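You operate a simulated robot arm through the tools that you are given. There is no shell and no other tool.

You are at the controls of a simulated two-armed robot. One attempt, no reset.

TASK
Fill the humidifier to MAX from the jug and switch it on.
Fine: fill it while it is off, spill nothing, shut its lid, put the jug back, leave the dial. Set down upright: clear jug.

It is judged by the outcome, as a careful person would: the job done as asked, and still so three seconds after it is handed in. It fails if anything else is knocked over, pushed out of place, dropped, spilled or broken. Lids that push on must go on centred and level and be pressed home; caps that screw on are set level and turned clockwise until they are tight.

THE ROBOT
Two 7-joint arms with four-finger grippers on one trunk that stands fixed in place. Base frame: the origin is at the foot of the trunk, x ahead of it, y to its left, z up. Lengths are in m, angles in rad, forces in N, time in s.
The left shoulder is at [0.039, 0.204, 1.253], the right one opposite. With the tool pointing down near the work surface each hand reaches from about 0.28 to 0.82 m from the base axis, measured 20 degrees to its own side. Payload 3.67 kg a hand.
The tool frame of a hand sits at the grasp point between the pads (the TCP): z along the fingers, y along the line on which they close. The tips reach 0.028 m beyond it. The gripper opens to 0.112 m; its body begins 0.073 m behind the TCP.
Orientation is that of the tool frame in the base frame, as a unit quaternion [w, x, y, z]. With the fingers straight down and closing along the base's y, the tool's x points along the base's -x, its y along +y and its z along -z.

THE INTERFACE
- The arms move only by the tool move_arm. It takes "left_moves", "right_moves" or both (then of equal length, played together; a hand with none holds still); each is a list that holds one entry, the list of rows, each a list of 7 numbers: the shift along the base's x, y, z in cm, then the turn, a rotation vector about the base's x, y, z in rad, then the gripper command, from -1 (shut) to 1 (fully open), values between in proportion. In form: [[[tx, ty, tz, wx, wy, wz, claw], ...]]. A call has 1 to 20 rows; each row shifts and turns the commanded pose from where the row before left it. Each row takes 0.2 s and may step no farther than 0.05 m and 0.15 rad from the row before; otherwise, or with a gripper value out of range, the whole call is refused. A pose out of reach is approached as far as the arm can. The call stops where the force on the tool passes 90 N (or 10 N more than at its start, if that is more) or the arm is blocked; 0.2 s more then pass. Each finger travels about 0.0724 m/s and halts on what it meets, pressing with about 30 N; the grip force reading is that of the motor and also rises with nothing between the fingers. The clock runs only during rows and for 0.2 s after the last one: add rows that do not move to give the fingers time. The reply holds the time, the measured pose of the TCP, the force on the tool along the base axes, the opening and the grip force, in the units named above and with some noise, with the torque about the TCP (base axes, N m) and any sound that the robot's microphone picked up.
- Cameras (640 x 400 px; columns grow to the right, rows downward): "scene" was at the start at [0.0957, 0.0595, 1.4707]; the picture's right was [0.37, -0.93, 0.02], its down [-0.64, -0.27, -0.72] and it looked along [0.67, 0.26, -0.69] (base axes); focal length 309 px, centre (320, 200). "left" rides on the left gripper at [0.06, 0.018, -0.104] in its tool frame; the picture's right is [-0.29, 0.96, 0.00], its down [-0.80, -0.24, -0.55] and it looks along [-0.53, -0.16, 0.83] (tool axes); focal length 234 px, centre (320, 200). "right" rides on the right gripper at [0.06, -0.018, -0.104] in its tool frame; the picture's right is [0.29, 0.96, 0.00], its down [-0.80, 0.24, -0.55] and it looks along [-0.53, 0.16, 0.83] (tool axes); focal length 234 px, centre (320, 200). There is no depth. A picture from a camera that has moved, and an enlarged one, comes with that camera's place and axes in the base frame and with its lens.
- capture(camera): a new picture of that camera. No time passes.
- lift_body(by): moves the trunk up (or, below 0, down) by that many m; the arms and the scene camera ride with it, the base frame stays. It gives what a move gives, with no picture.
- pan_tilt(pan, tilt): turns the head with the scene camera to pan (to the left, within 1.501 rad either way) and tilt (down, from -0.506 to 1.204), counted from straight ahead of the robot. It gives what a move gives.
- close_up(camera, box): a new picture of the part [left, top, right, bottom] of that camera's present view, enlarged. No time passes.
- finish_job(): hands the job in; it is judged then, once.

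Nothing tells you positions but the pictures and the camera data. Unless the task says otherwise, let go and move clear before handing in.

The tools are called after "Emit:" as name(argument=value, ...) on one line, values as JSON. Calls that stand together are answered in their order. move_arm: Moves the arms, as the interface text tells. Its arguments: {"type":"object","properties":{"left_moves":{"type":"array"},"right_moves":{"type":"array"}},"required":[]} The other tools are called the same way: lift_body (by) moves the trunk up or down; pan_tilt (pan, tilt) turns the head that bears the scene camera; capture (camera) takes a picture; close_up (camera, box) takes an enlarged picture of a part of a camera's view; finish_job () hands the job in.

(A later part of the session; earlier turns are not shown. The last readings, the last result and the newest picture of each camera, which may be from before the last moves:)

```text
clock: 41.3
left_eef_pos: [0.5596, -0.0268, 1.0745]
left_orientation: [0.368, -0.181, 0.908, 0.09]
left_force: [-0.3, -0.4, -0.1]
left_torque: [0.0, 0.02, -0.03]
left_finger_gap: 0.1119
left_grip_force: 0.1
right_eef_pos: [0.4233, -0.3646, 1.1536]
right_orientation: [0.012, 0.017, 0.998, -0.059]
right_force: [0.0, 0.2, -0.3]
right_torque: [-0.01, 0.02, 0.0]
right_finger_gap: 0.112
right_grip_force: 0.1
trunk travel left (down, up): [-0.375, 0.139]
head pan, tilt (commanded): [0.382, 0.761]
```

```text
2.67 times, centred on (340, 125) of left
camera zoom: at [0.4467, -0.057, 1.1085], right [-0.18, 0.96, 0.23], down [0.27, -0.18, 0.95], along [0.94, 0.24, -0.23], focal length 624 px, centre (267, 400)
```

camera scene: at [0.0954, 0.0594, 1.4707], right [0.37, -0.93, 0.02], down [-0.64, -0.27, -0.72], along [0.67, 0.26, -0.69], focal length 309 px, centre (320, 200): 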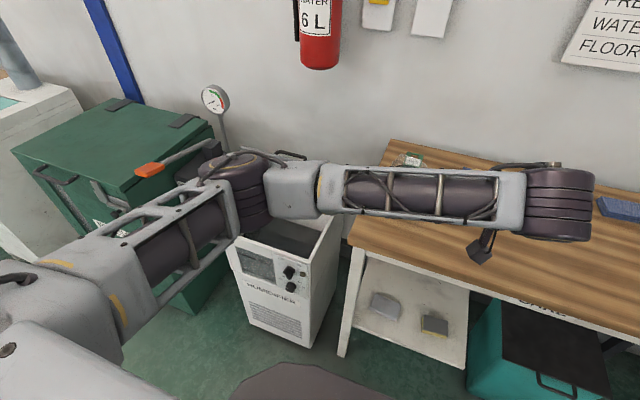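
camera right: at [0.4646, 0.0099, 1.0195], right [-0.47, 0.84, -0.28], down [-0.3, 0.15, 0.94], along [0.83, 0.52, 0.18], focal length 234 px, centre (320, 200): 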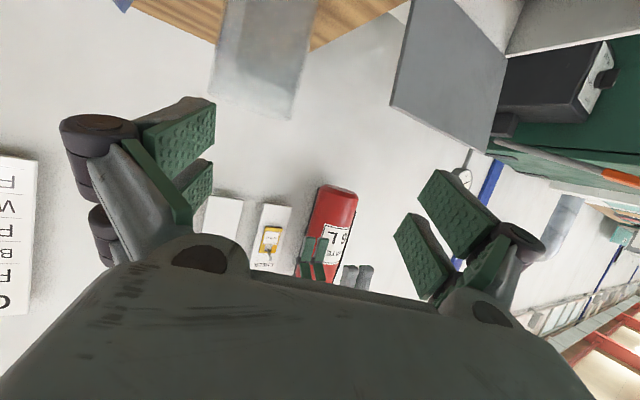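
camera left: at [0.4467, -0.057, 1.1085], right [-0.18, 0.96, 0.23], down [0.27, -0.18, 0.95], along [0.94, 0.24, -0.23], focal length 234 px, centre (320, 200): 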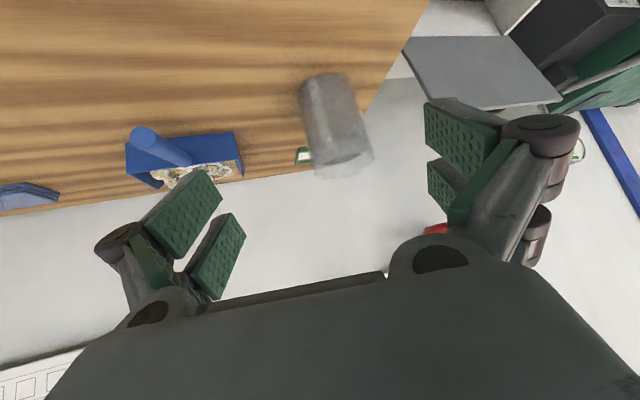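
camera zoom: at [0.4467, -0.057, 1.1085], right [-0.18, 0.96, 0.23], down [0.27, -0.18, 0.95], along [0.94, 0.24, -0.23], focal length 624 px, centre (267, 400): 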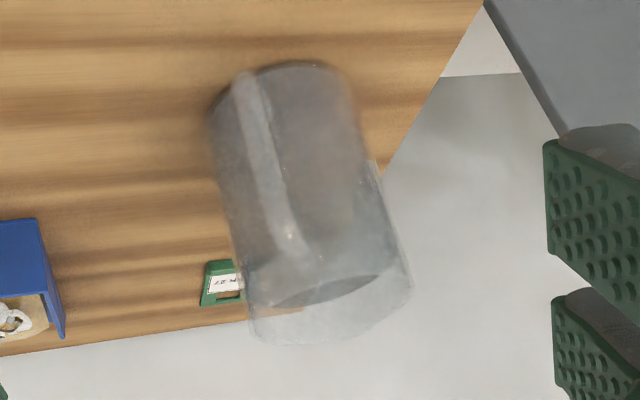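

The bar is confirmed at (0.6915, 0.034), z 0.89–0.98, and the approach direction is aligned. I'll advance part way along the tool axis.

Emit:
move_arm(left_moves=[[[2.1, 0.98, -2.36, 0, 0, 0, 1], [2.1, 0.98, -2.36, 0, 0, 0, 1], [2.1, 0.98, -2.36, 0, 0, 0, 1], [2.1, 0.98, -2.3, 0, 0, 0, 1], [0, 0, 0, 0, 0, 0, 1]]])

Emit:
capture(camera="left")

Emit:
capture(camera="scene")

```text
clock: 42.5
left_eef_pos: [0.6426, 0.0109, 0.9819]
left_orientation: [0.368, -0.18, 0.908, 0.09]
left_force: [-0.1, -0.3, 0.0]
left_torque: [-0.02, -0.02, 0.01]
left_finger_gap: 0.1121
left_grip_force: 0.1
right_eef_pos: [0.4223, -0.3637, 1.1545]
right_orientation: [0.012, 0.017, 0.998, -0.058]
right_force: [0.4, 0.9, 1.0]
right_torque: [-0.02, 0.01, 0.0]
right_finger_gap: 0.1121
right_grip_force: 0.0
trunk travel left (down, up): [-0.375, 0.139]
head pan, tilt (commanded): [0.382, 0.761]
```

```text
taken
camera left: at [0.5306, -0.0185, 1.0143], right [-0.18, 0.96, 0.23], down [0.27, -0.18, 0.95], along [0.94, 0.24, -0.23], focal length 234 px, centre (320, 200)
```

left: 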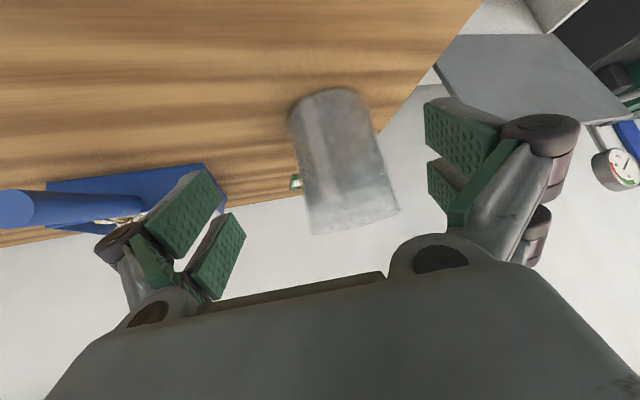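

```text
taken
camera scene: at [0.0951, 0.0588, 1.4707], right [0.37, -0.93, 0.02], down [-0.64, -0.27, -0.72], along [0.67, 0.26, -0.69], focal length 309 px, centre (320, 200)
```

scene: 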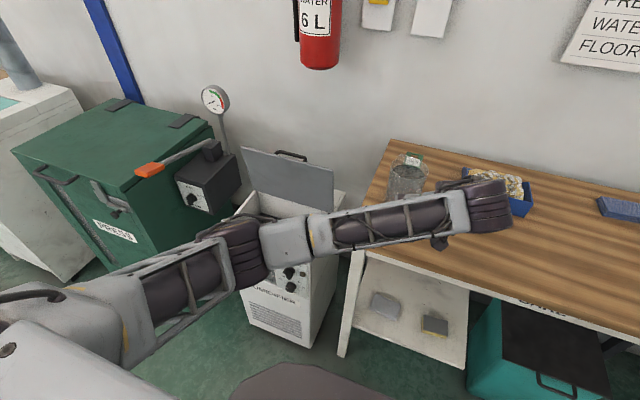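

Emit:
close_up(camera="left", box=[240, 60, 440, 260])

```text
2.00 times, centred on (340, 160) of left
camera zoom: at [0.5306, -0.0185, 1.0143], right [-0.18, 0.96, 0.23], down [0.27, -0.18, 0.95], along [0.94, 0.24, -0.23], focal length 468 px, centre (280, 280)
```

zoom: 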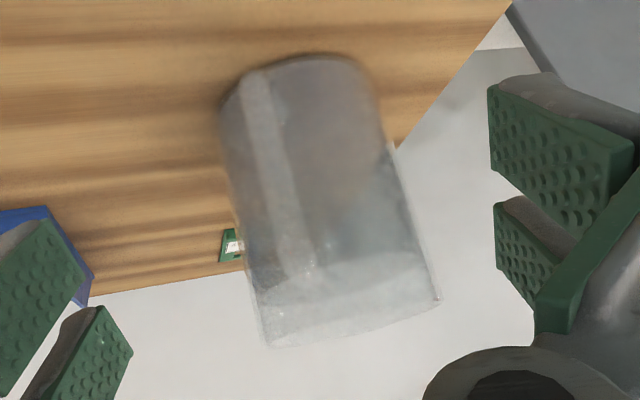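

Emit:
move_arm(left_moves=[[[1.5, 0.67, -1.56, 0, 0, 0, 1], [1.5, 0.67, -1.56, 0, 0, 0, 1], [1.4, 0.63, -1.5, 0, 0, 0, 1], [0, 0, 0, 0, 0, 0, 1]]])

Emit:
close_up(camera="left", box=[200, 60, 460, 280])

Emit:
close_up(camera="scene", box=[340, 130, 540, 270])

```text
clock: 43.5
left_eef_pos: [0.6874, 0.0314, 0.9336]
left_orientation: [0.368, -0.18, 0.908, 0.091]
left_force: [-0.2, 0.2, -0.2]
left_torque: [0.01, -0.01, 0.0]
left_finger_gap: 0.1121
left_grip_force: 0.1
right_eef_pos: [0.4229, -0.3634, 1.154]
right_orientation: [0.012, 0.017, 0.998, -0.057]
right_force: [-0.2, 1.0, 0.4]
right_torque: [0.0, 0.02, 0.0]
right_finger_gap: 0.112
right_grip_force: 0.1
trunk travel left (down, up): [-0.375, 0.139]
head pan, tilt (commanded): [0.382, 0.761]
```

```text
1.82 times, centred on (330, 170) of left
camera zoom: at [0.5747, 0.0028, 0.9665], right [-0.18, 0.96, 0.23], down [0.27, -0.18, 0.95], along [0.94, 0.24, -0.23], focal length 426 px, centre (302, 254)
```

zoom: 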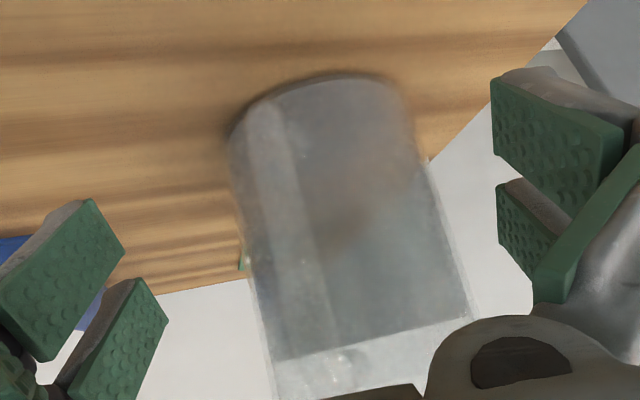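

```text
2.86 times, centred on (440, 200) of scene
camera zoom: at [0.0953, 0.059, 1.4707], right [0.37, -0.93, 0.02], down [-0.64, -0.27, -0.72], along [0.67, 0.26, -0.69], focal length 884 px, centre (-23, 200)
```

zoom: 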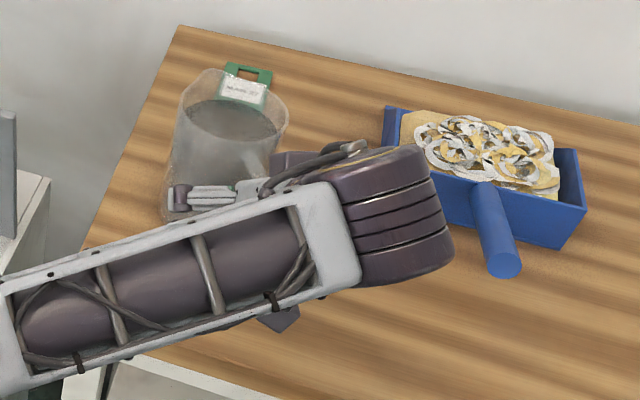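

The fingers straddle the handle bar with no contact. Closing the grip slowly.

Emit:
move_arm(left_moves=[[[0, 0, 0, 0, 0, 0, 0.5], [0, 0, 0, 0, 0, 0, 0], [0, 0, 0, 0, 0, 0, -0.5], [0, 0, 0, 0, 0, 0, -1], [0, 0, 0, 0, 0, 0, -1], [0, 0, 0, 0, 0, 0, -1]]])

Emit:
close_up(camera="left", box=[200, 60, 460, 280])

Emit:
close_up(camera="scene", box=[340, 130, 540, 270])

```text
clock: 44.9
left_eef_pos: [0.6872, 0.0315, 0.9349]
left_orientation: [0.368, -0.18, 0.908, 0.089]
left_force: [2.2, -0.3, 0.9]
left_torque: [-0.29, -0.38, -0.03]
left_finger_gap: 0.0136
left_grip_force: 30.5
right_eef_pos: [0.4233, -0.364, 1.155]
right_orientation: [0.012, 0.017, 0.998, -0.057]
right_force: [0.2, 0.7, 0.4]
right_torque: [-0.03, 0.0, 0.02]
right_finger_gap: 0.1118
right_grip_force: 0.1
trunk travel left (down, up): [-0.375, 0.139]
head pan, tilt (commanded): [0.382, 0.761]
```

```text
1.82 times, centred on (330, 170) of left
camera zoom: at [0.5748, 0.0024, 0.967], right [-0.18, 0.96, 0.23], down [0.27, -0.18, 0.95], along [0.94, 0.24, -0.23], focal length 426 px, centre (302, 254)
```

zoom: 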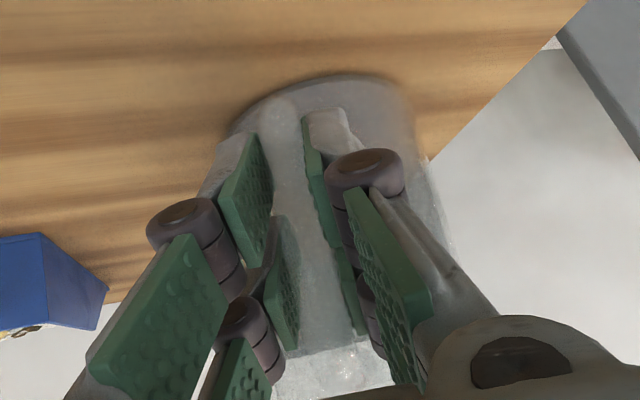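

```text
2.86 times, centred on (440, 200) of scene
camera zoom: at [0.0954, 0.0588, 1.4707], right [0.37, -0.93, 0.02], down [-0.64, -0.27, -0.72], along [0.67, 0.26, -0.69], focal length 884 px, centre (-23, 200)
```

zoom: 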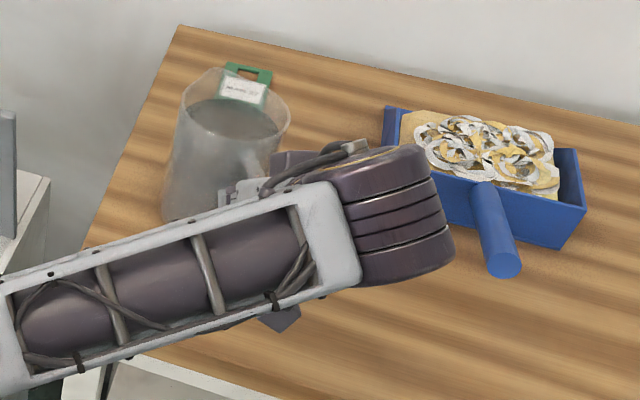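

The handle is gripped (gap 13.6 mm). I'll test-lift about 1 cm and check load and tilt.

Emit:
move_arm(left_moves=[[[0, 0, 0, 0, 0, 0, -1], [0, 0, 0.4, 0, 0, 0, -1], [0, 0, 0.4, 0, 0, 0, -1], [0, 0, 0.4, 0, 0, 0, -1], [0, 0, 0, 0, 0, 0, -1]]])

Emit:
close_up(camera="left", box=[200, 60, 460, 280])

Emit:
close_up(camera="scene", box=[340, 130, 540, 270])

```text
clock: 46.1
left_eef_pos: [0.6874, 0.0297, 0.9454]
left_orientation: [0.367, -0.18, 0.908, 0.09]
left_force: [-0.2, 0.2, -7.7]
left_torque: [-0.23, 0.48, -0.01]
left_finger_gap: 0.0135
left_grip_force: 30.5
right_eef_pos: [0.4234, -0.3637, 1.1539]
right_orientation: [0.012, 0.017, 0.998, -0.058]
right_force: [0.3, 0.3, 0.8]
right_torque: [0.0, -0.01, -0.01]
right_finger_gap: 0.1118
right_grip_force: 0.1
trunk travel left (down, up): [-0.375, 0.139]
head pan, tilt (commanded): [0.382, 0.761]
```

```text
1.82 times, centred on (330, 170) of left
camera zoom: at [0.5753, 0.0017, 0.9787], right [-0.18, 0.96, 0.23], down [0.27, -0.18, 0.95], along [0.94, 0.24, -0.23], focal length 426 px, centre (302, 254)
```

zoom: 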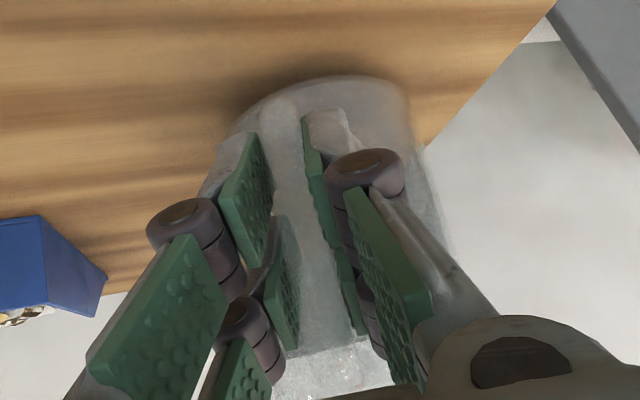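

```text
2.86 times, centred on (440, 200) of scene
camera zoom: at [0.0965, 0.0591, 1.4706], right [0.37, -0.93, 0.02], down [-0.64, -0.27, -0.72], along [0.67, 0.26, -0.69], focal length 884 px, centre (-23, 200)
```

zoom: 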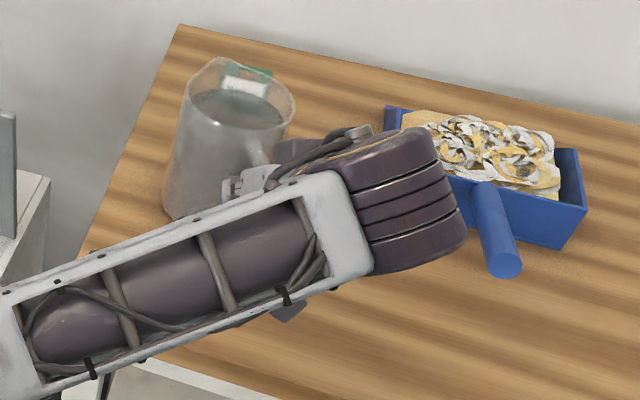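

Emit:
close_up(camera="scene", box=[375, 135, 465, 215])

Emit:
capture(camera="right")

```text
5.00 times, centred on (420, 175) of scene
camera zoom: at [0.0965, 0.0591, 1.4706], right [0.37, -0.93, 0.02], down [-0.64, -0.27, -0.72], along [0.67, 0.26, -0.69], focal length 1547 px, centre (-180, 325)
```

zoom: 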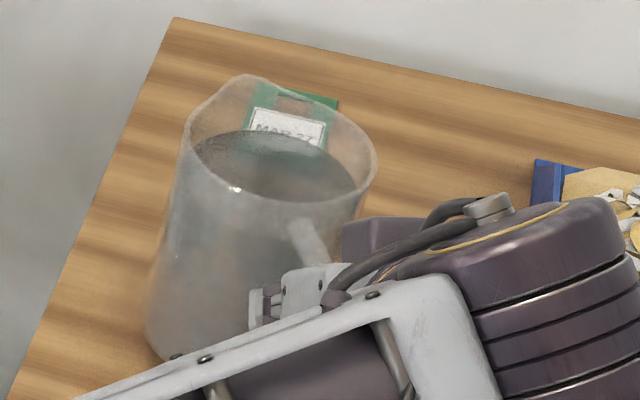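

```text
taken
camera right: at [0.3619, -0.3675, 1.2572], right [-0.25, 0.96, -0.12], down [0.79, 0.28, 0.54], along [0.55, 0.04, -0.83], focal length 234 px, centre (320, 200)
```

right: 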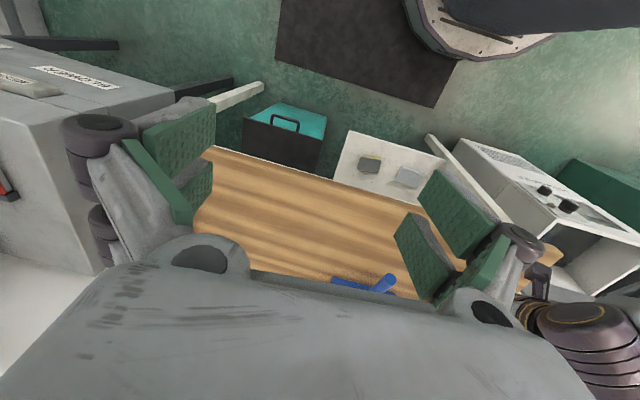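

The jug is off the bench (about 0.79 kg), level, and not slipping. I'll lift it higher and carry it smoothly toward the front of the humidifier.

Emit:
move_arm(left_moves=[[[0, 0, 0.5, 0, 0, 0, -1], [0, 0, 1, 0, 0, 0, -1], [0, 0, 1, 0, 0, 0, -1], [0, 0, 1, 0, 0, 0, -1], [-0.3, 0.6, 0.5, 0, 0, 0, -1], [-0.6, 1.3, 0, 0, 0, 0, -1], [-0.7, 1.6, 0, 0, 0, 0, -1], [-0.7, 1.6, 0, 0, 0, 0, -1], [-0.7, 1.6, 0, 0, 0, 0, -1], [-0.7, 1.6, 0, 0, 0, 0, -1], [-0.6, 1.3, 0, 0, 0, 0, -1], [-0.3, 0.6, 0, 0, 0, 0, -1], [0, 0, 0, 0, 0, 0, -1]]])

Emit:
capture(camera="scene")

Emit:
capture(camera="left")

```text
clock: 48.9
left_eef_pos: [0.642, 0.133, 0.9863]
left_orientation: [0.367, -0.179, 0.908, 0.09]
left_force: [0.2, 0.3, -7.3]
left_torque: [-0.25, 0.48, -0.02]
left_finger_gap: 0.0136
left_grip_force: 30.0
right_eef_pos: [0.4238, -0.3635, 1.1545]
right_orientation: [0.011, 0.016, 0.998, -0.058]
right_force: [0.2, 0.9, 0.2]
right_torque: [-0.06, -0.03, 0.02]
right_finger_gap: 0.1119
right_grip_force: 0.1
trunk travel left (down, up): [-0.375, 0.139]
head pan, tilt (commanded): [0.382, 0.761]
```

```text
taken
camera scene: at [0.0964, 0.0591, 1.4706], right [0.37, -0.93, 0.02], down [-0.64, -0.27, -0.72], along [0.67, 0.26, -0.69], focal length 309 px, centre (320, 200)
```

scene: 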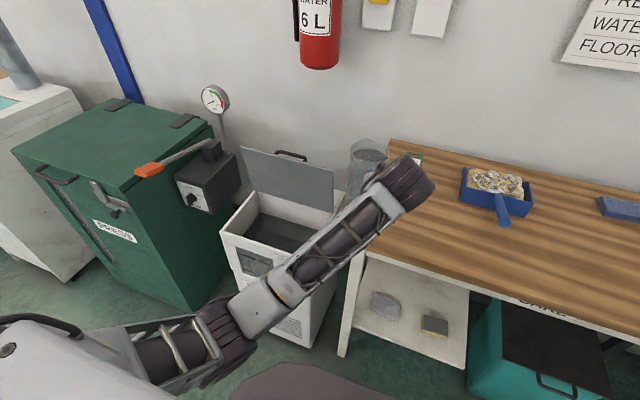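

```text
taken
camera left: at [0.5298, 0.1035, 1.0198], right [-0.18, 0.96, 0.23], down [0.27, -0.18, 0.95], along [0.94, 0.24, -0.23], focal length 234 px, centre (320, 200)
```

left: 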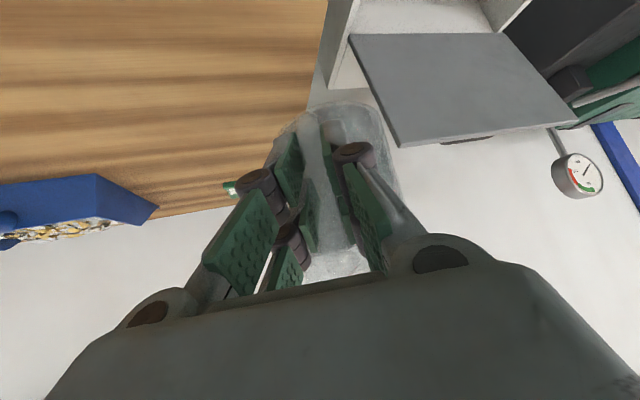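

Emit:
move_arm(left_moves=[[[-0.4, 0.8, 0, 0, 0, 0, -1], [-0.7, 1.4, -0.3, 0, 0, 0, -1], [-0.9, 1.8, -0.4, 0, 0, 0, -1], [-0.9, 1.8, -0.4, 0, 0, 0, -1], [-0.9, 1.8, -0.4, 0, 0, 0, -1], [-0.9, 1.8, -0.4, 0, 0, 0, -1], [-0.9, 1.8, -0.4, 0, 0, 0, -1], [-0.9, 1.8, -0.4, 0, 0, 0, -1], [-0.9, 1.8, -0.4, 0, 0, 0, -1], [-0.7, 1.4, -0.3, 0, 0, 0, -1], [-0.4, 0.8, 0, 0, 0, 0, -1], [0, 0, 0, 0, 0, 0, -1]]])

Emit:
capture(camera="scene")

Emit:
capture(camera="left")

Emit:
capture(camera="right")

```text
clock: 51.5
left_eef_pos: [0.5561, 0.3037, 0.9536]
left_orientation: [0.367, -0.179, 0.908, 0.09]
left_force: [-0.6, -0.1, -8.3]
left_torque: [-0.24, 0.5, -0.02]
left_finger_gap: 0.0137
left_grip_force: 29.8
right_eef_pos: [0.4235, -0.364, 1.154]
right_orientation: [0.011, 0.016, 0.998, -0.058]
right_force: [-0.6, 1.1, 0.3]
right_torque: [0.01, -0.02, -0.01]
right_finger_gap: 0.1119
right_grip_force: 0.1
trunk travel left (down, up): [-0.375, 0.139]
head pan, tilt (commanded): [0.382, 0.761]
```

```text
taken
camera scene: at [0.0962, 0.0593, 1.4706], right [0.37, -0.93, 0.02], down [-0.64, -0.27, -0.72], along [0.67, 0.26, -0.69], focal length 309 px, centre (320, 200)
```

scene: 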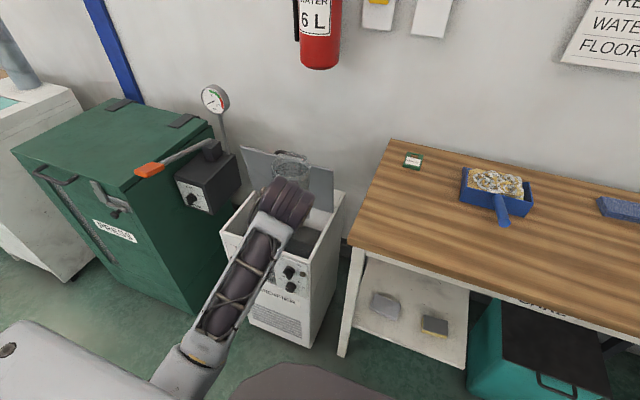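

```text
taken
camera left: at [0.4435, 0.2743, 0.9858], right [-0.18, 0.96, 0.23], down [0.27, -0.18, 0.95], along [0.94, 0.24, -0.23], focal length 234 px, centre (320, 200)
```

left: 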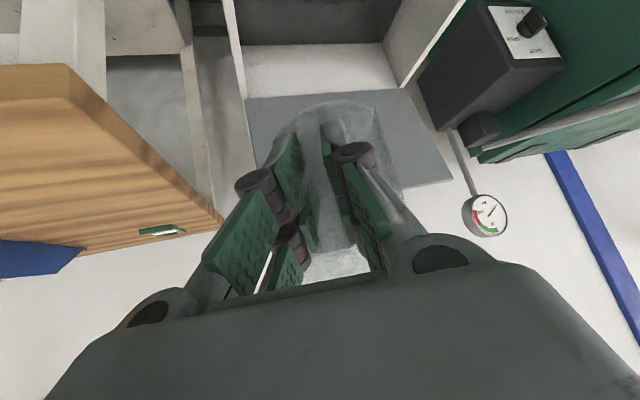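

```text
taken
camera right: at [0.3616, -0.3674, 1.2574], right [-0.25, 0.96, -0.12], down [0.79, 0.28, 0.54], along [0.55, 0.04, -0.83], focal length 234 px, centre (320, 200)
```

right: 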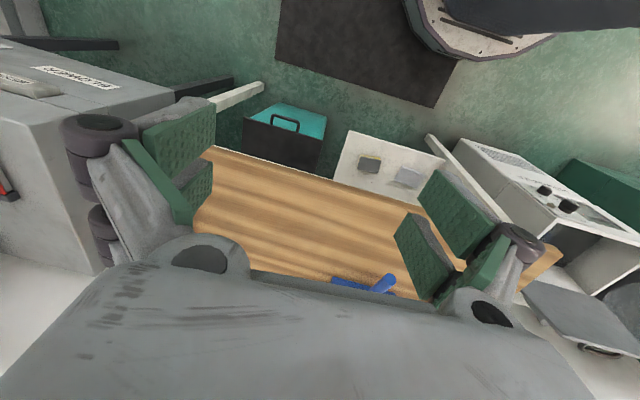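

The jug is now over the humidifier, level and stable. I'll move to the pour start, with the spout over the tank at about (0.66, 0.42), and begin a small tilt below the spill angle.

Emit:
move_arm(left_moves=[[[-0.3, 0.7, -0.6, 0, 0, 0, -1], [-0.5, 1.2, -1.1, 0, 0, 0, -1], [-0.5, 1.2, -1.1, 0, 0, 0, -1], [-0.5, 1.2, -1.1, 0, 0, 0, -1], [-0.3, 0.7, -0.6, 0, 0, 0, -1], [0, 0, 0, -0.0318, 0.0509, 0, -1], [0, 0, 0, -0.0318, 0.0509, 0, -1], [0, 0, 0, -0.0318, 0.0509, 0, -1], [0, 0, 0, -0.0318, 0.0509, 0, -1], [0, 0, 0, 0, 0, 0, -1]]])

Emit:
capture(camera="scene")

Emit:
capture(camera="left")

```text
clock: 53.7
left_eef_pos: [0.5357, 0.3513, 0.9075]
left_orientation: [0.261, -0.192, 0.945, 0.049]
left_force: [0.2, -0.9, -6.9]
left_torque: [-0.2, 0.45, -0.02]
left_finger_gap: 0.0136
left_grip_force: 30.5
right_eef_pos: [0.4235, -0.364, 1.1538]
right_orientation: [0.011, 0.016, 0.998, -0.058]
right_force: [0.6, -1.0, -0.3]
right_torque: [-0.04, -0.01, -0.03]
right_finger_gap: 0.1119
right_grip_force: 0.1
trunk travel left (down, up): [-0.375, 0.139]
head pan, tilt (commanded): [0.382, 0.761]
```

```text
taken
camera scene: at [0.0958, 0.0596, 1.4706], right [0.37, -0.93, 0.02], down [-0.64, -0.27, -0.72], along [0.67, 0.26, -0.69], focal length 309 px, centre (320, 200)
```

scene: 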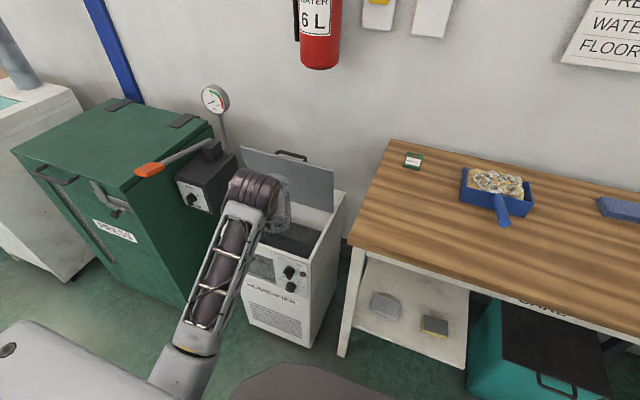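

```text
taken
camera left: at [0.4329, 0.3297, 0.9665], right [-0.14, 0.98, 0.14], down [0.46, -0.06, 0.89], along [0.88, 0.19, -0.44], focal length 234 px, centre (320, 200)
```

left: 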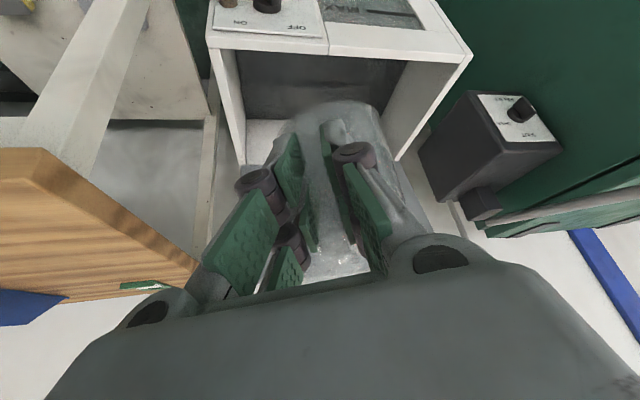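

Emit:
close_up(camera="scene", box=[225, 165, 345, 295])

Emit:
close_up(camera="scene", box=[235, 245, 310, 295])

```text
3.08 times, centred on (285, 230) of scene
camera zoom: at [0.0958, 0.0596, 1.4706], right [0.37, -0.93, 0.02], down [-0.64, -0.27, -0.72], along [0.67, 0.26, -0.69], focal length 952 px, centre (428, 108)
```

zoom: 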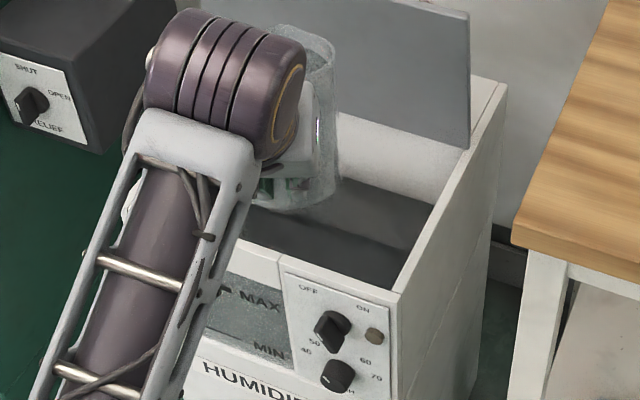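

```text
8.00 times, centred on (272, 270) of scene
camera zoom: at [0.0958, 0.0596, 1.4706], right [0.37, -0.93, 0.02], down [-0.64, -0.27, -0.72], along [0.67, 0.26, -0.69], focal length 2475 px, centre (700, -360)
```

zoom: 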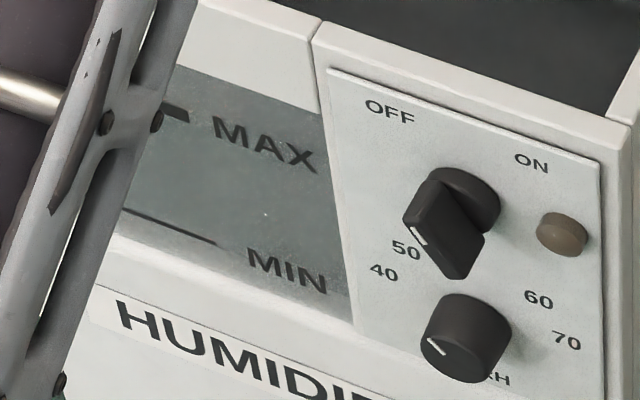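

The window's MAX mark is visible to the scene camera, and the spout is over the tank at about (0.665, 0.43). I'll continue tilting gradually and watch for flow.

Emit:
move_arm(left_moves=[[[0, 0, -0.3, -0.0318, 0.0509, 0, -1], [0, 0, -0.3, -0.0318, 0.0509, 0, -1], [0, 0, -0.3, -0.0318, 0.0509, 0, -1], [0, 0, -0.2, -0.0212, 0.0339, 0, -1], [0, 0, 0, 0, 0, 0, -1]]])

Emit:
close_up(camera="scene", box=[225, 165, 345, 295])

Emit:
close_up(camera="left", box=[200, 0, 480, 290])

```text
clock: 54.9
left_eef_pos: [0.5352, 0.3517, 0.8946]
left_orientation: [0.159, -0.202, 0.966, 0.011]
left_force: [0.0, 0.1, -8.3]
left_torque: [-0.15, 0.38, -0.02]
left_finger_gap: 0.0135
left_grip_force: 30.3
right_eef_pos: [0.4234, -0.3649, 1.1539]
right_orientation: [0.012, 0.017, 0.998, -0.058]
right_force: [0.0, 0.0, -0.4]
right_torque: [0.02, 0.0, -0.03]
right_finger_gap: 0.1121
right_grip_force: 0.1
trunk travel left (down, up): [-0.375, 0.139]
head pan, tilt (commanded): [0.382, 0.761]
```

```text
3.08 times, centred on (285, 230) of scene
camera zoom: at [0.0959, 0.0595, 1.4706], right [0.37, -0.93, 0.02], down [-0.64, -0.27, -0.72], along [0.67, 0.26, -0.69], focal length 952 px, centre (428, 108)
```

zoom: 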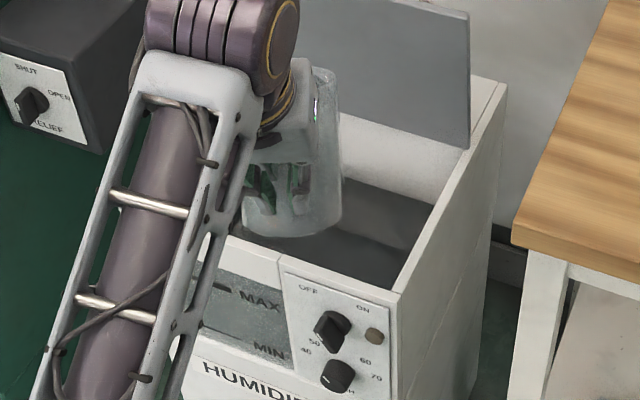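

```text
1.38 times, centred on (340, 145) of left
camera zoom: at [0.4457, 0.3371, 0.9749], right [-0.13, 0.99, 0.05], down [0.62, 0.04, 0.79], along [0.78, 0.13, -0.62], focal length 323 px, centre (292, 276)
```

zoom: 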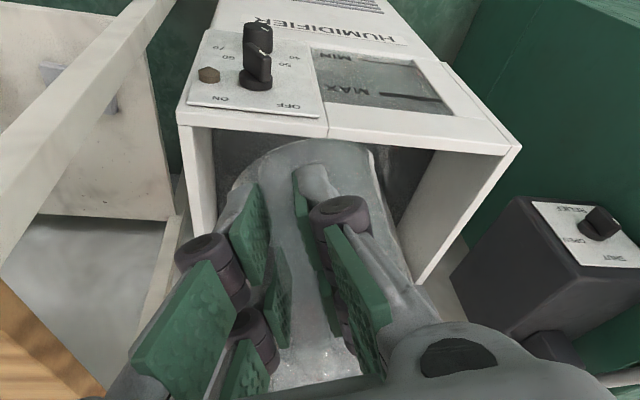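

The left wrist camera now also sees the level window. I'll tilt a little more toward the pour point.

Emit:
move_arm(left_moves=[[[0, 0, 0, -0.0212, 0.0339, 0, -1], [0, 0, 0, -0.0212, 0.0339, 0, -1], [0, 0, 0, -0.0212, 0.0339, 0, -1], [0, 0, 0, 0, 0, 0, -1], [0, 0, 0, 0, 0, 0, -1]]])

Emit:
close_up(camera="scene", box=[225, 165, 345, 295])

Emit:
close_up(camera="left", box=[200, 0, 480, 290])

```text
clock: 56.1
left_eef_pos: [0.5367, 0.3524, 0.8968]
left_orientation: [0.105, -0.206, 0.973, -0.008]
left_force: [0.3, 0.5, -6.3]
left_torque: [-0.17, 0.34, 0.0]
left_finger_gap: 0.0137
left_grip_force: 29.9
right_eef_pos: [0.4232, -0.3628, 1.154]
right_orientation: [0.013, 0.017, 0.998, -0.059]
right_force: [-0.1, 0.0, 0.0]
right_torque: [-0.01, 0.01, -0.03]
right_finger_gap: 0.1122
right_grip_force: 0.1
trunk travel left (down, up): [-0.375, 0.139]
head pan, tilt (commanded): [0.382, 0.761]
```

```text
3.08 times, centred on (285, 230) of scene
camera zoom: at [0.0961, 0.0595, 1.4706], right [0.37, -0.93, 0.02], down [-0.64, -0.27, -0.72], along [0.67, 0.26, -0.69], focal length 952 px, centre (428, 108)
```

zoom: 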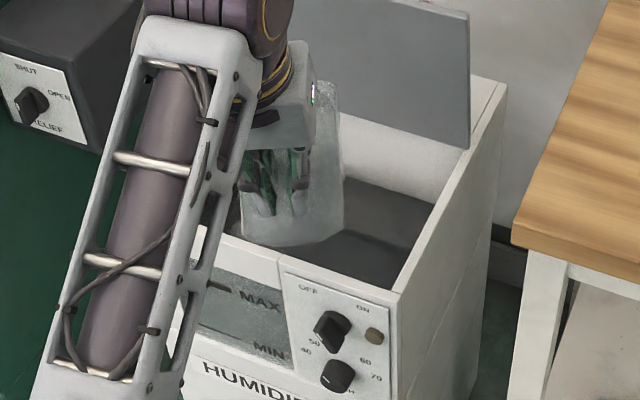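

```text
1.38 times, centred on (340, 145) of left
camera zoom: at [0.4543, 0.3426, 0.9848], right [-0.12, 0.99, 0.0], down [0.69, 0.09, 0.71], along [0.71, 0.09, -0.7], focal length 323 px, centre (292, 276)
```

zoom: 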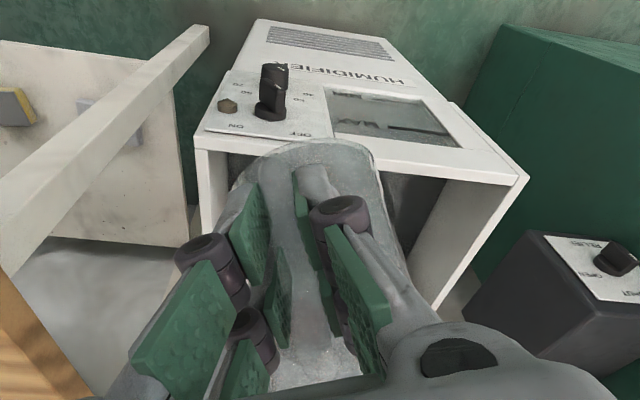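

Emit:
move_arm(left_moves=[[[0, 0, 0, -0.0212, 0.0339, 0, -1], [0, 0, 0, -0.0212, 0.0339, 0, -1], [0, 0, 0, 0, 0, 0, -1], [0, 0, 0, 0, 0, 0, -1]]])

Emit:
close_up(camera="scene", box=[225, 165, 345, 295])

Emit:
close_up(camera="left", box=[260, 0, 460, 160])

```text
clock: 57.1
left_eef_pos: [0.5365, 0.3512, 0.8959]
left_orientation: [0.068, -0.208, 0.976, -0.022]
left_force: [-0.6, -0.3, -6.5]
left_torque: [-0.16, 0.29, 0.01]
left_finger_gap: 0.0137
left_grip_force: 30.2
right_eef_pos: [0.4233, -0.3641, 1.1533]
right_orientation: [0.012, 0.016, 0.998, -0.059]
right_force: [-1.1, 0.4, -0.2]
right_torque: [-0.02, 0.01, 0.01]
right_finger_gap: 0.1118
right_grip_force: 0.1
trunk travel left (down, up): [-0.375, 0.139]
head pan, tilt (commanded): [0.382, 0.761]
```

```text
3.08 times, centred on (285, 230) of scene
camera zoom: at [0.0961, 0.0594, 1.4706], right [0.37, -0.93, 0.02], down [-0.64, -0.27, -0.72], along [0.67, 0.26, -0.69], focal length 952 px, centre (428, 108)
```

zoom: 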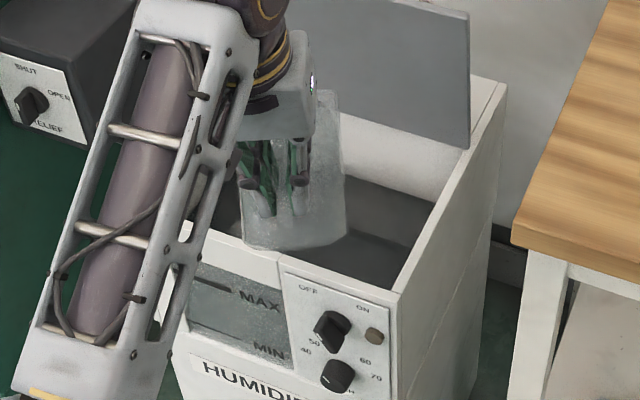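

```text
2.50 times, centred on (360, 80) of left
camera zoom: at [0.4606, 0.3461, 0.9909], right [-0.13, 0.99, -0.03], down [0.74, 0.12, 0.66], along [0.66, 0.06, -0.75], focal length 585 px, centre (220, 500)
```

zoom: 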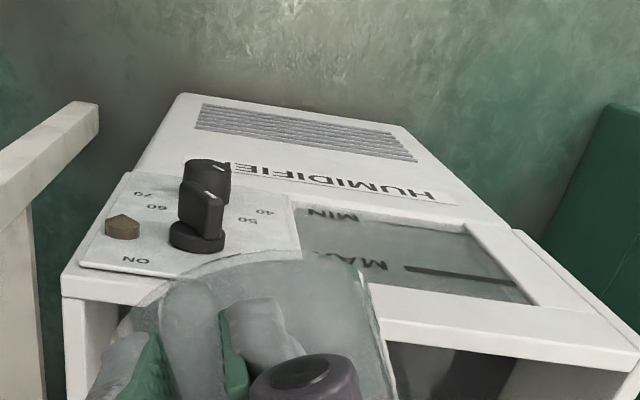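

Emit:
move_arm(left_moves=[[[0.2, 0.1, 0, -0.0212, 0.0339, 0, -1], [0.2, 0.1, 0, -0.0212, 0.0339, 0, -1], [0, 0, 0, 0, 0, 0, -1], [0, 0, 0, 0, 0, 0, -1]]])

Emit:
close_up(camera="scene", box=[235, 165, 325, 295])

Emit:
close_up(camera="scene", box=[235, 245, 310, 295])

Emit:
capture(camera="left")

```text
clock: 58.1
left_eef_pos: [0.5398, 0.353, 0.8945]
left_orientation: [0.029, -0.211, 0.976, -0.036]
left_force: [0.1, 0.6, -6.7]
left_torque: [-0.08, 0.26, 0.0]
left_finger_gap: 0.0137
left_grip_force: 30.0
right_eef_pos: [0.4235, -0.3632, 1.1541]
right_orientation: [0.012, 0.016, 0.998, -0.058]
right_force: [-0.3, -0.2, 0.5]
right_torque: [0.02, 0.0, 0.0]
right_finger_gap: 0.112
right_grip_force: 0.0
trunk travel left (down, up): [-0.375, 0.139]
head pan, tilt (commanded): [0.382, 0.761]
```

```text
3.08 times, centred on (280, 230) of scene
camera zoom: at [0.0963, 0.06, 1.4706], right [0.37, -0.93, 0.02], down [-0.64, -0.27, -0.72], along [0.67, 0.26, -0.69], focal length 952 px, centre (443, 108)
```

zoom: 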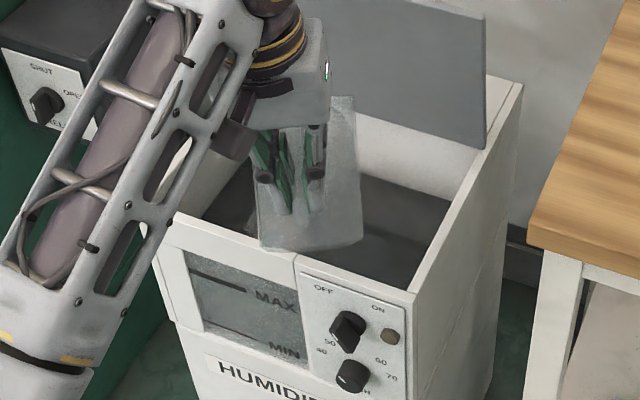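

```text
8.00 times, centred on (272, 270) of scene
camera zoom: at [0.0963, 0.06, 1.4706], right [0.37, -0.93, 0.02], down [-0.64, -0.27, -0.72], along [0.67, 0.26, -0.69], focal length 2475 px, centre (700, -360)
```

zoom: 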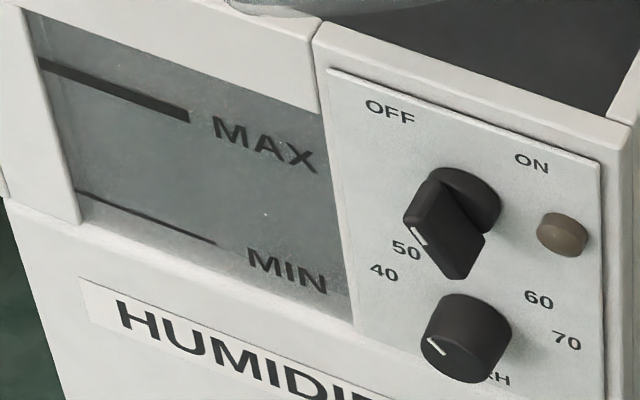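

```text
taken
camera left: at [0.4714, 0.3524, 0.9953], right [-0.13, 0.99, -0.07], down [0.78, 0.14, 0.61], along [0.61, 0.03, -0.79], focal length 234 px, centre (320, 200)
```

left: 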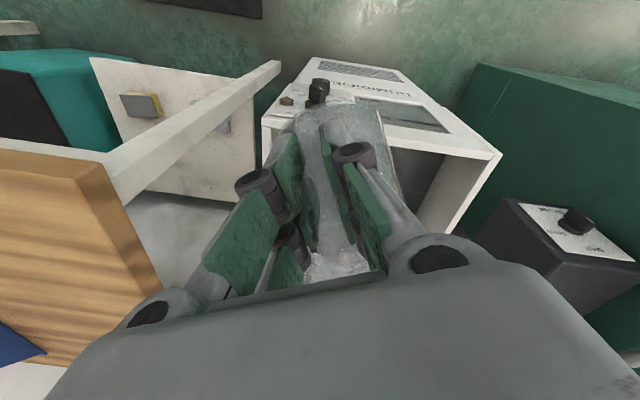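

The window is now unobstructed in the scene view and the load has dropped slightly, so water is flowing in. I'll continue to tilt gradually.

Emit:
move_arm(left_moves=[[[0.2, 0.12, 0, -0.0212, 0.0339, 0, -1], [0.2, 0.12, 0, -0.0212, 0.0339, 0, -1], [0.2, 0.12, 0, -0.0212, 0.0339, 0, -1], [0, 0, 0, 0, 0, 0, -1], [0, 0, 0, 0, 0, 0, -1], [0, 0, 0, 0, 0, 0, -1]]])

Emit:
close_up(camera="scene", box=[235, 165, 325, 295])

Emit:
close_up(camera="scene", box=[235, 245, 310, 295])

```text
clock: 59.5
left_eef_pos: [0.5464, 0.3576, 0.8957]
left_orientation: [-0.027, -0.212, 0.975, -0.056]
left_force: [0.0, 0.3, -6.0]
left_torque: [-0.03, 0.18, 0.04]
left_finger_gap: 0.0135
left_grip_force: 29.6
right_eef_pos: [0.4233, -0.3633, 1.1553]
right_orientation: [0.012, 0.017, 0.998, -0.059]
right_force: [-0.2, -0.7, 0.6]
right_torque: [0.0, 0.01, 0.01]
right_finger_gap: 0.1118
right_grip_force: 0.0
trunk travel left (down, up): [-0.375, 0.139]
head pan, tilt (commanded): [0.382, 0.761]
```

```text
3.08 times, centred on (280, 230) of scene
camera zoom: at [0.0961, 0.0596, 1.4706], right [0.37, -0.93, 0.02], down [-0.64, -0.27, -0.72], along [0.67, 0.26, -0.69], focal length 952 px, centre (443, 108)
```

zoom: 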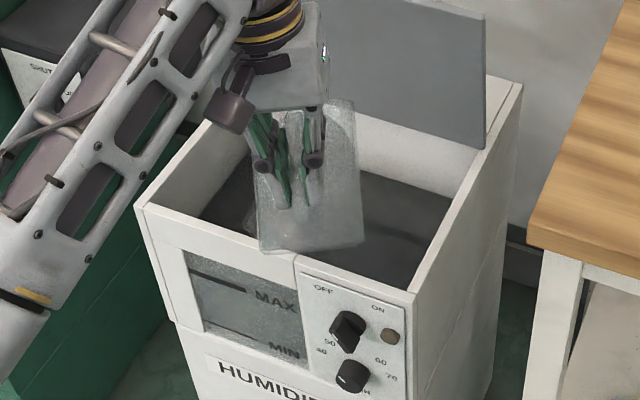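

```text
8.00 times, centred on (272, 270) of scene
camera zoom: at [0.0961, 0.0596, 1.4706], right [0.37, -0.93, 0.02], down [-0.64, -0.27, -0.72], along [0.67, 0.26, -0.69], focal length 2475 px, centre (700, -360)
```

zoom: 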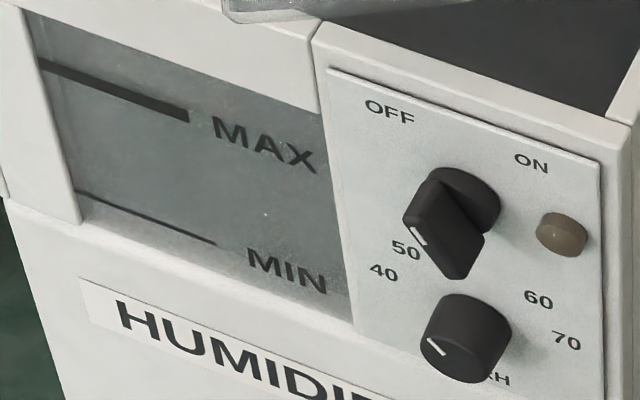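

Emit:
close_up(camera="scene", box=[236, 246, 280, 284])

Emit:
close_up(camera="scene", box=[250, 195, 320, 260])

Emit:
capture(camera="left")

```text
10.53 times, centred on (258, 265) of scene
camera zoom: at [0.0961, 0.0596, 1.4706], right [0.37, -0.93, 0.02], down [-0.64, -0.27, -0.72], along [0.67, 0.26, -0.69], focal length 3257 px, centre (973, -484)
```

zoom: 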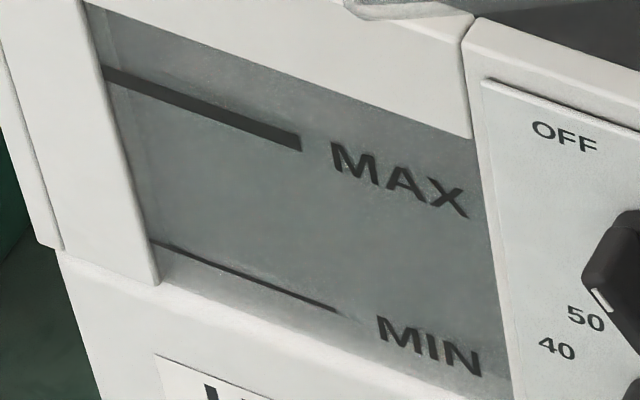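

```text
6.15 times, centred on (285, 228) of scene
camera zoom: at [0.0961, 0.0596, 1.4706], right [0.37, -0.93, 0.02], down [-0.64, -0.27, -0.72], along [0.67, 0.26, -0.69], focal length 1904 px, centre (535, 31)
```

zoom: 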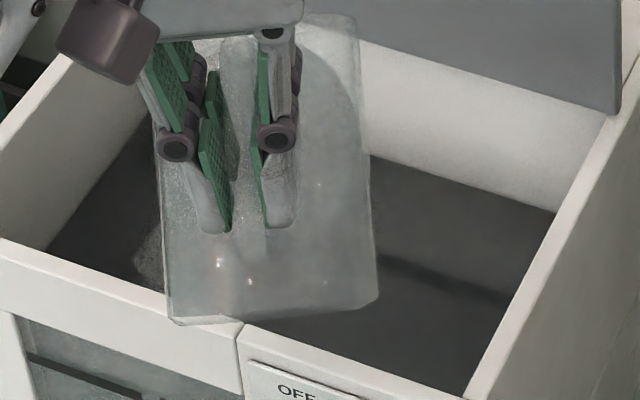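

```text
taken
camera left: at [0.4878, 0.3627, 1.0012], right [-0.14, 0.98, -0.12], down [0.84, 0.18, 0.51], along [0.52, -0.03, -0.85], focal length 234 px, centre (320, 200)
```

left: 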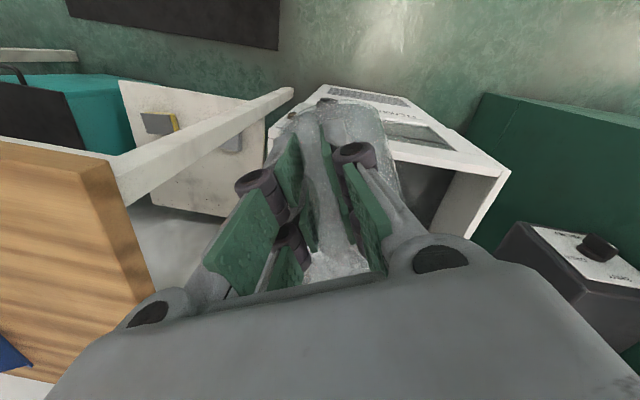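

Emit:
move_arm(left_moves=[[[0.27, 0.17, 0.1, -0.0212, 0.0339, 0, -1], [0.27, 0.17, 0.1, -0.0212, 0.0339, 0, -1], [0.27, 0.17, 0, -0.0212, 0.0339, 0, -1], [0, 0, 0, 0, 0, 0, -1], [0, 0, 0, 0, 0, 0, -1], [0, 0, 0, 0, 0, 0, -1]]])

Emit:
close_up(camera="scene", box=[235, 165, 325, 295])

Emit:
close_up(camera="scene", box=[236, 246, 280, 284])

```text
clock: 60.9
left_eef_pos: [0.5539, 0.3629, 0.8981]
left_orientation: [-0.083, -0.213, 0.97, -0.075]
left_force: [-0.5, 0.3, -4.5]
left_torque: [-0.02, 0.12, 0.02]
left_finger_gap: 0.0137
left_grip_force: 30.3
right_eef_pos: [0.4228, -0.3639, 1.1545]
right_orientation: [0.012, 0.016, 0.998, -0.058]
right_force: [0.1, 0.2, -0.3]
right_torque: [0.0, 0.0, -0.01]
right_finger_gap: 0.1122
right_grip_force: 0.0
trunk travel left (down, up): [-0.375, 0.139]
head pan, tilt (commanded): [0.382, 0.761]
```

```text
3.08 times, centred on (280, 230) of scene
camera zoom: at [0.0961, 0.0595, 1.4706], right [0.37, -0.93, 0.02], down [-0.64, -0.27, -0.72], along [0.67, 0.26, -0.69], focal length 952 px, centre (443, 108)
```

zoom: 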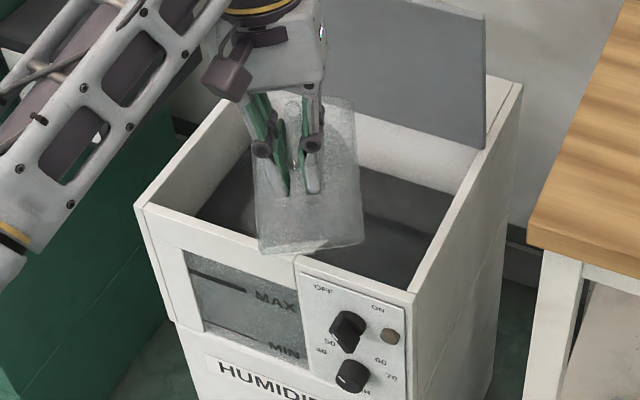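

```text
10.53 times, centred on (258, 265) of scene
camera zoom: at [0.0961, 0.0595, 1.4706], right [0.37, -0.93, 0.02], down [-0.64, -0.27, -0.72], along [0.67, 0.26, -0.69], focal length 3257 px, centre (973, -484)
```

zoom: 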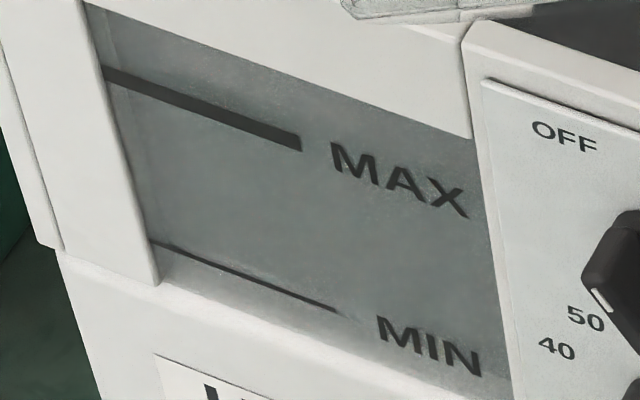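

Emit:
close_up(camera="scene", box=[240, 246, 262, 262])

Emit:
close_up(camera="left", box=[270, 80, 470, 200])

Emit:
close_up(camera="scene", box=[250, 195, 320, 260])

```text
16.00 times, centred on (251, 254) of scene
camera zoom: at [0.0961, 0.0595, 1.4706], right [0.37, -0.93, 0.02], down [-0.64, -0.27, -0.72], along [0.67, 0.26, -0.69], focal length 4950 px, centre (1424, -664)
```

zoom: 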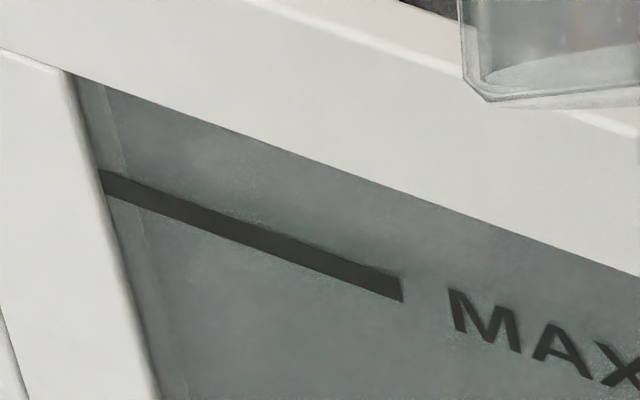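

```text
3.20 times, centred on (370, 140) of left
camera zoom: at [0.5073, 0.375, 1.0087], right [-0.15, 0.97, -0.16], down [0.89, 0.21, 0.41], along [0.44, -0.08, -0.9], focal length 749 px, centre (160, 392)
```

zoom: 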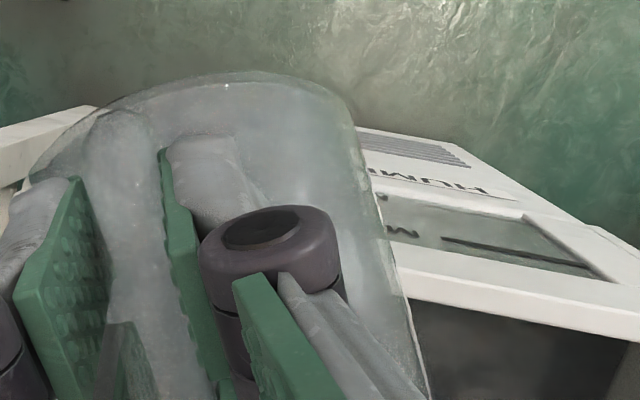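

```text
6.15 times, centred on (285, 228) of scene
camera zoom: at [0.0961, 0.0595, 1.4706], right [0.37, -0.93, 0.02], down [-0.64, -0.27, -0.72], along [0.67, 0.26, -0.69], focal length 1904 px, centre (535, 31)
```

zoom: 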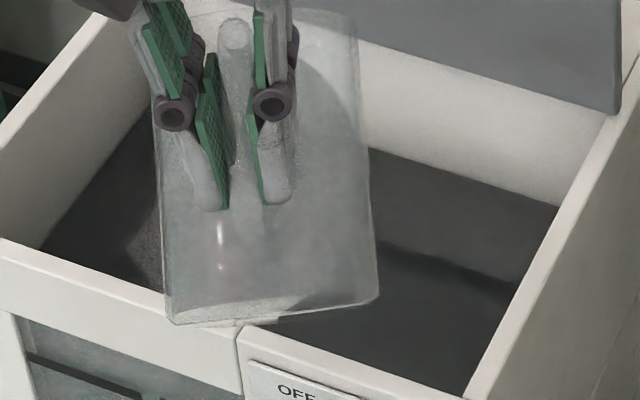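

Emit:
close_up(camera="scene", box=[215, 235, 325, 305])

Emit:
close_up(camera="scene", box=[230, 180, 350, 290])

```text
5.71 times, centred on (270, 270) of scene
camera zoom: at [0.0961, 0.0595, 1.4706], right [0.37, -0.93, 0.02], down [-0.64, -0.27, -0.72], along [0.67, 0.26, -0.69], focal length 1768 px, centre (606, -200)
```

zoom: 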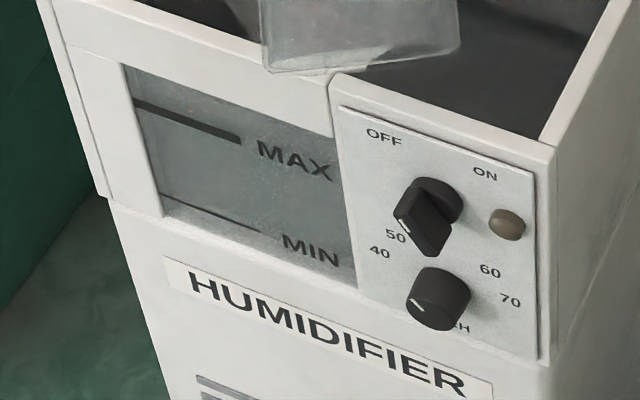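

```text
3.64 times, centred on (290, 235) of scene
camera zoom: at [0.0961, 0.0595, 1.4706], right [0.37, -0.93, 0.02], down [-0.64, -0.27, -0.72], along [0.67, 0.26, -0.69], focal length 1125 px, centre (429, 73)
```

zoom: 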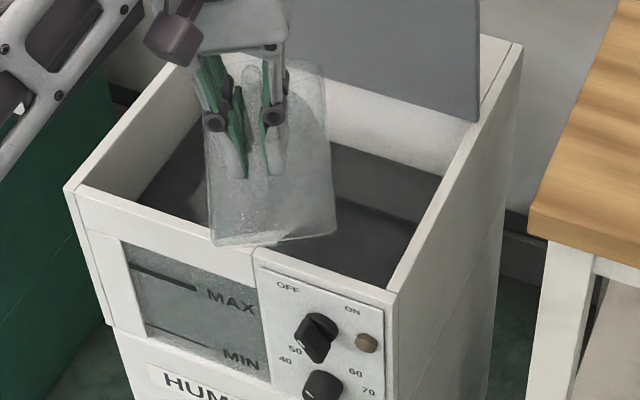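

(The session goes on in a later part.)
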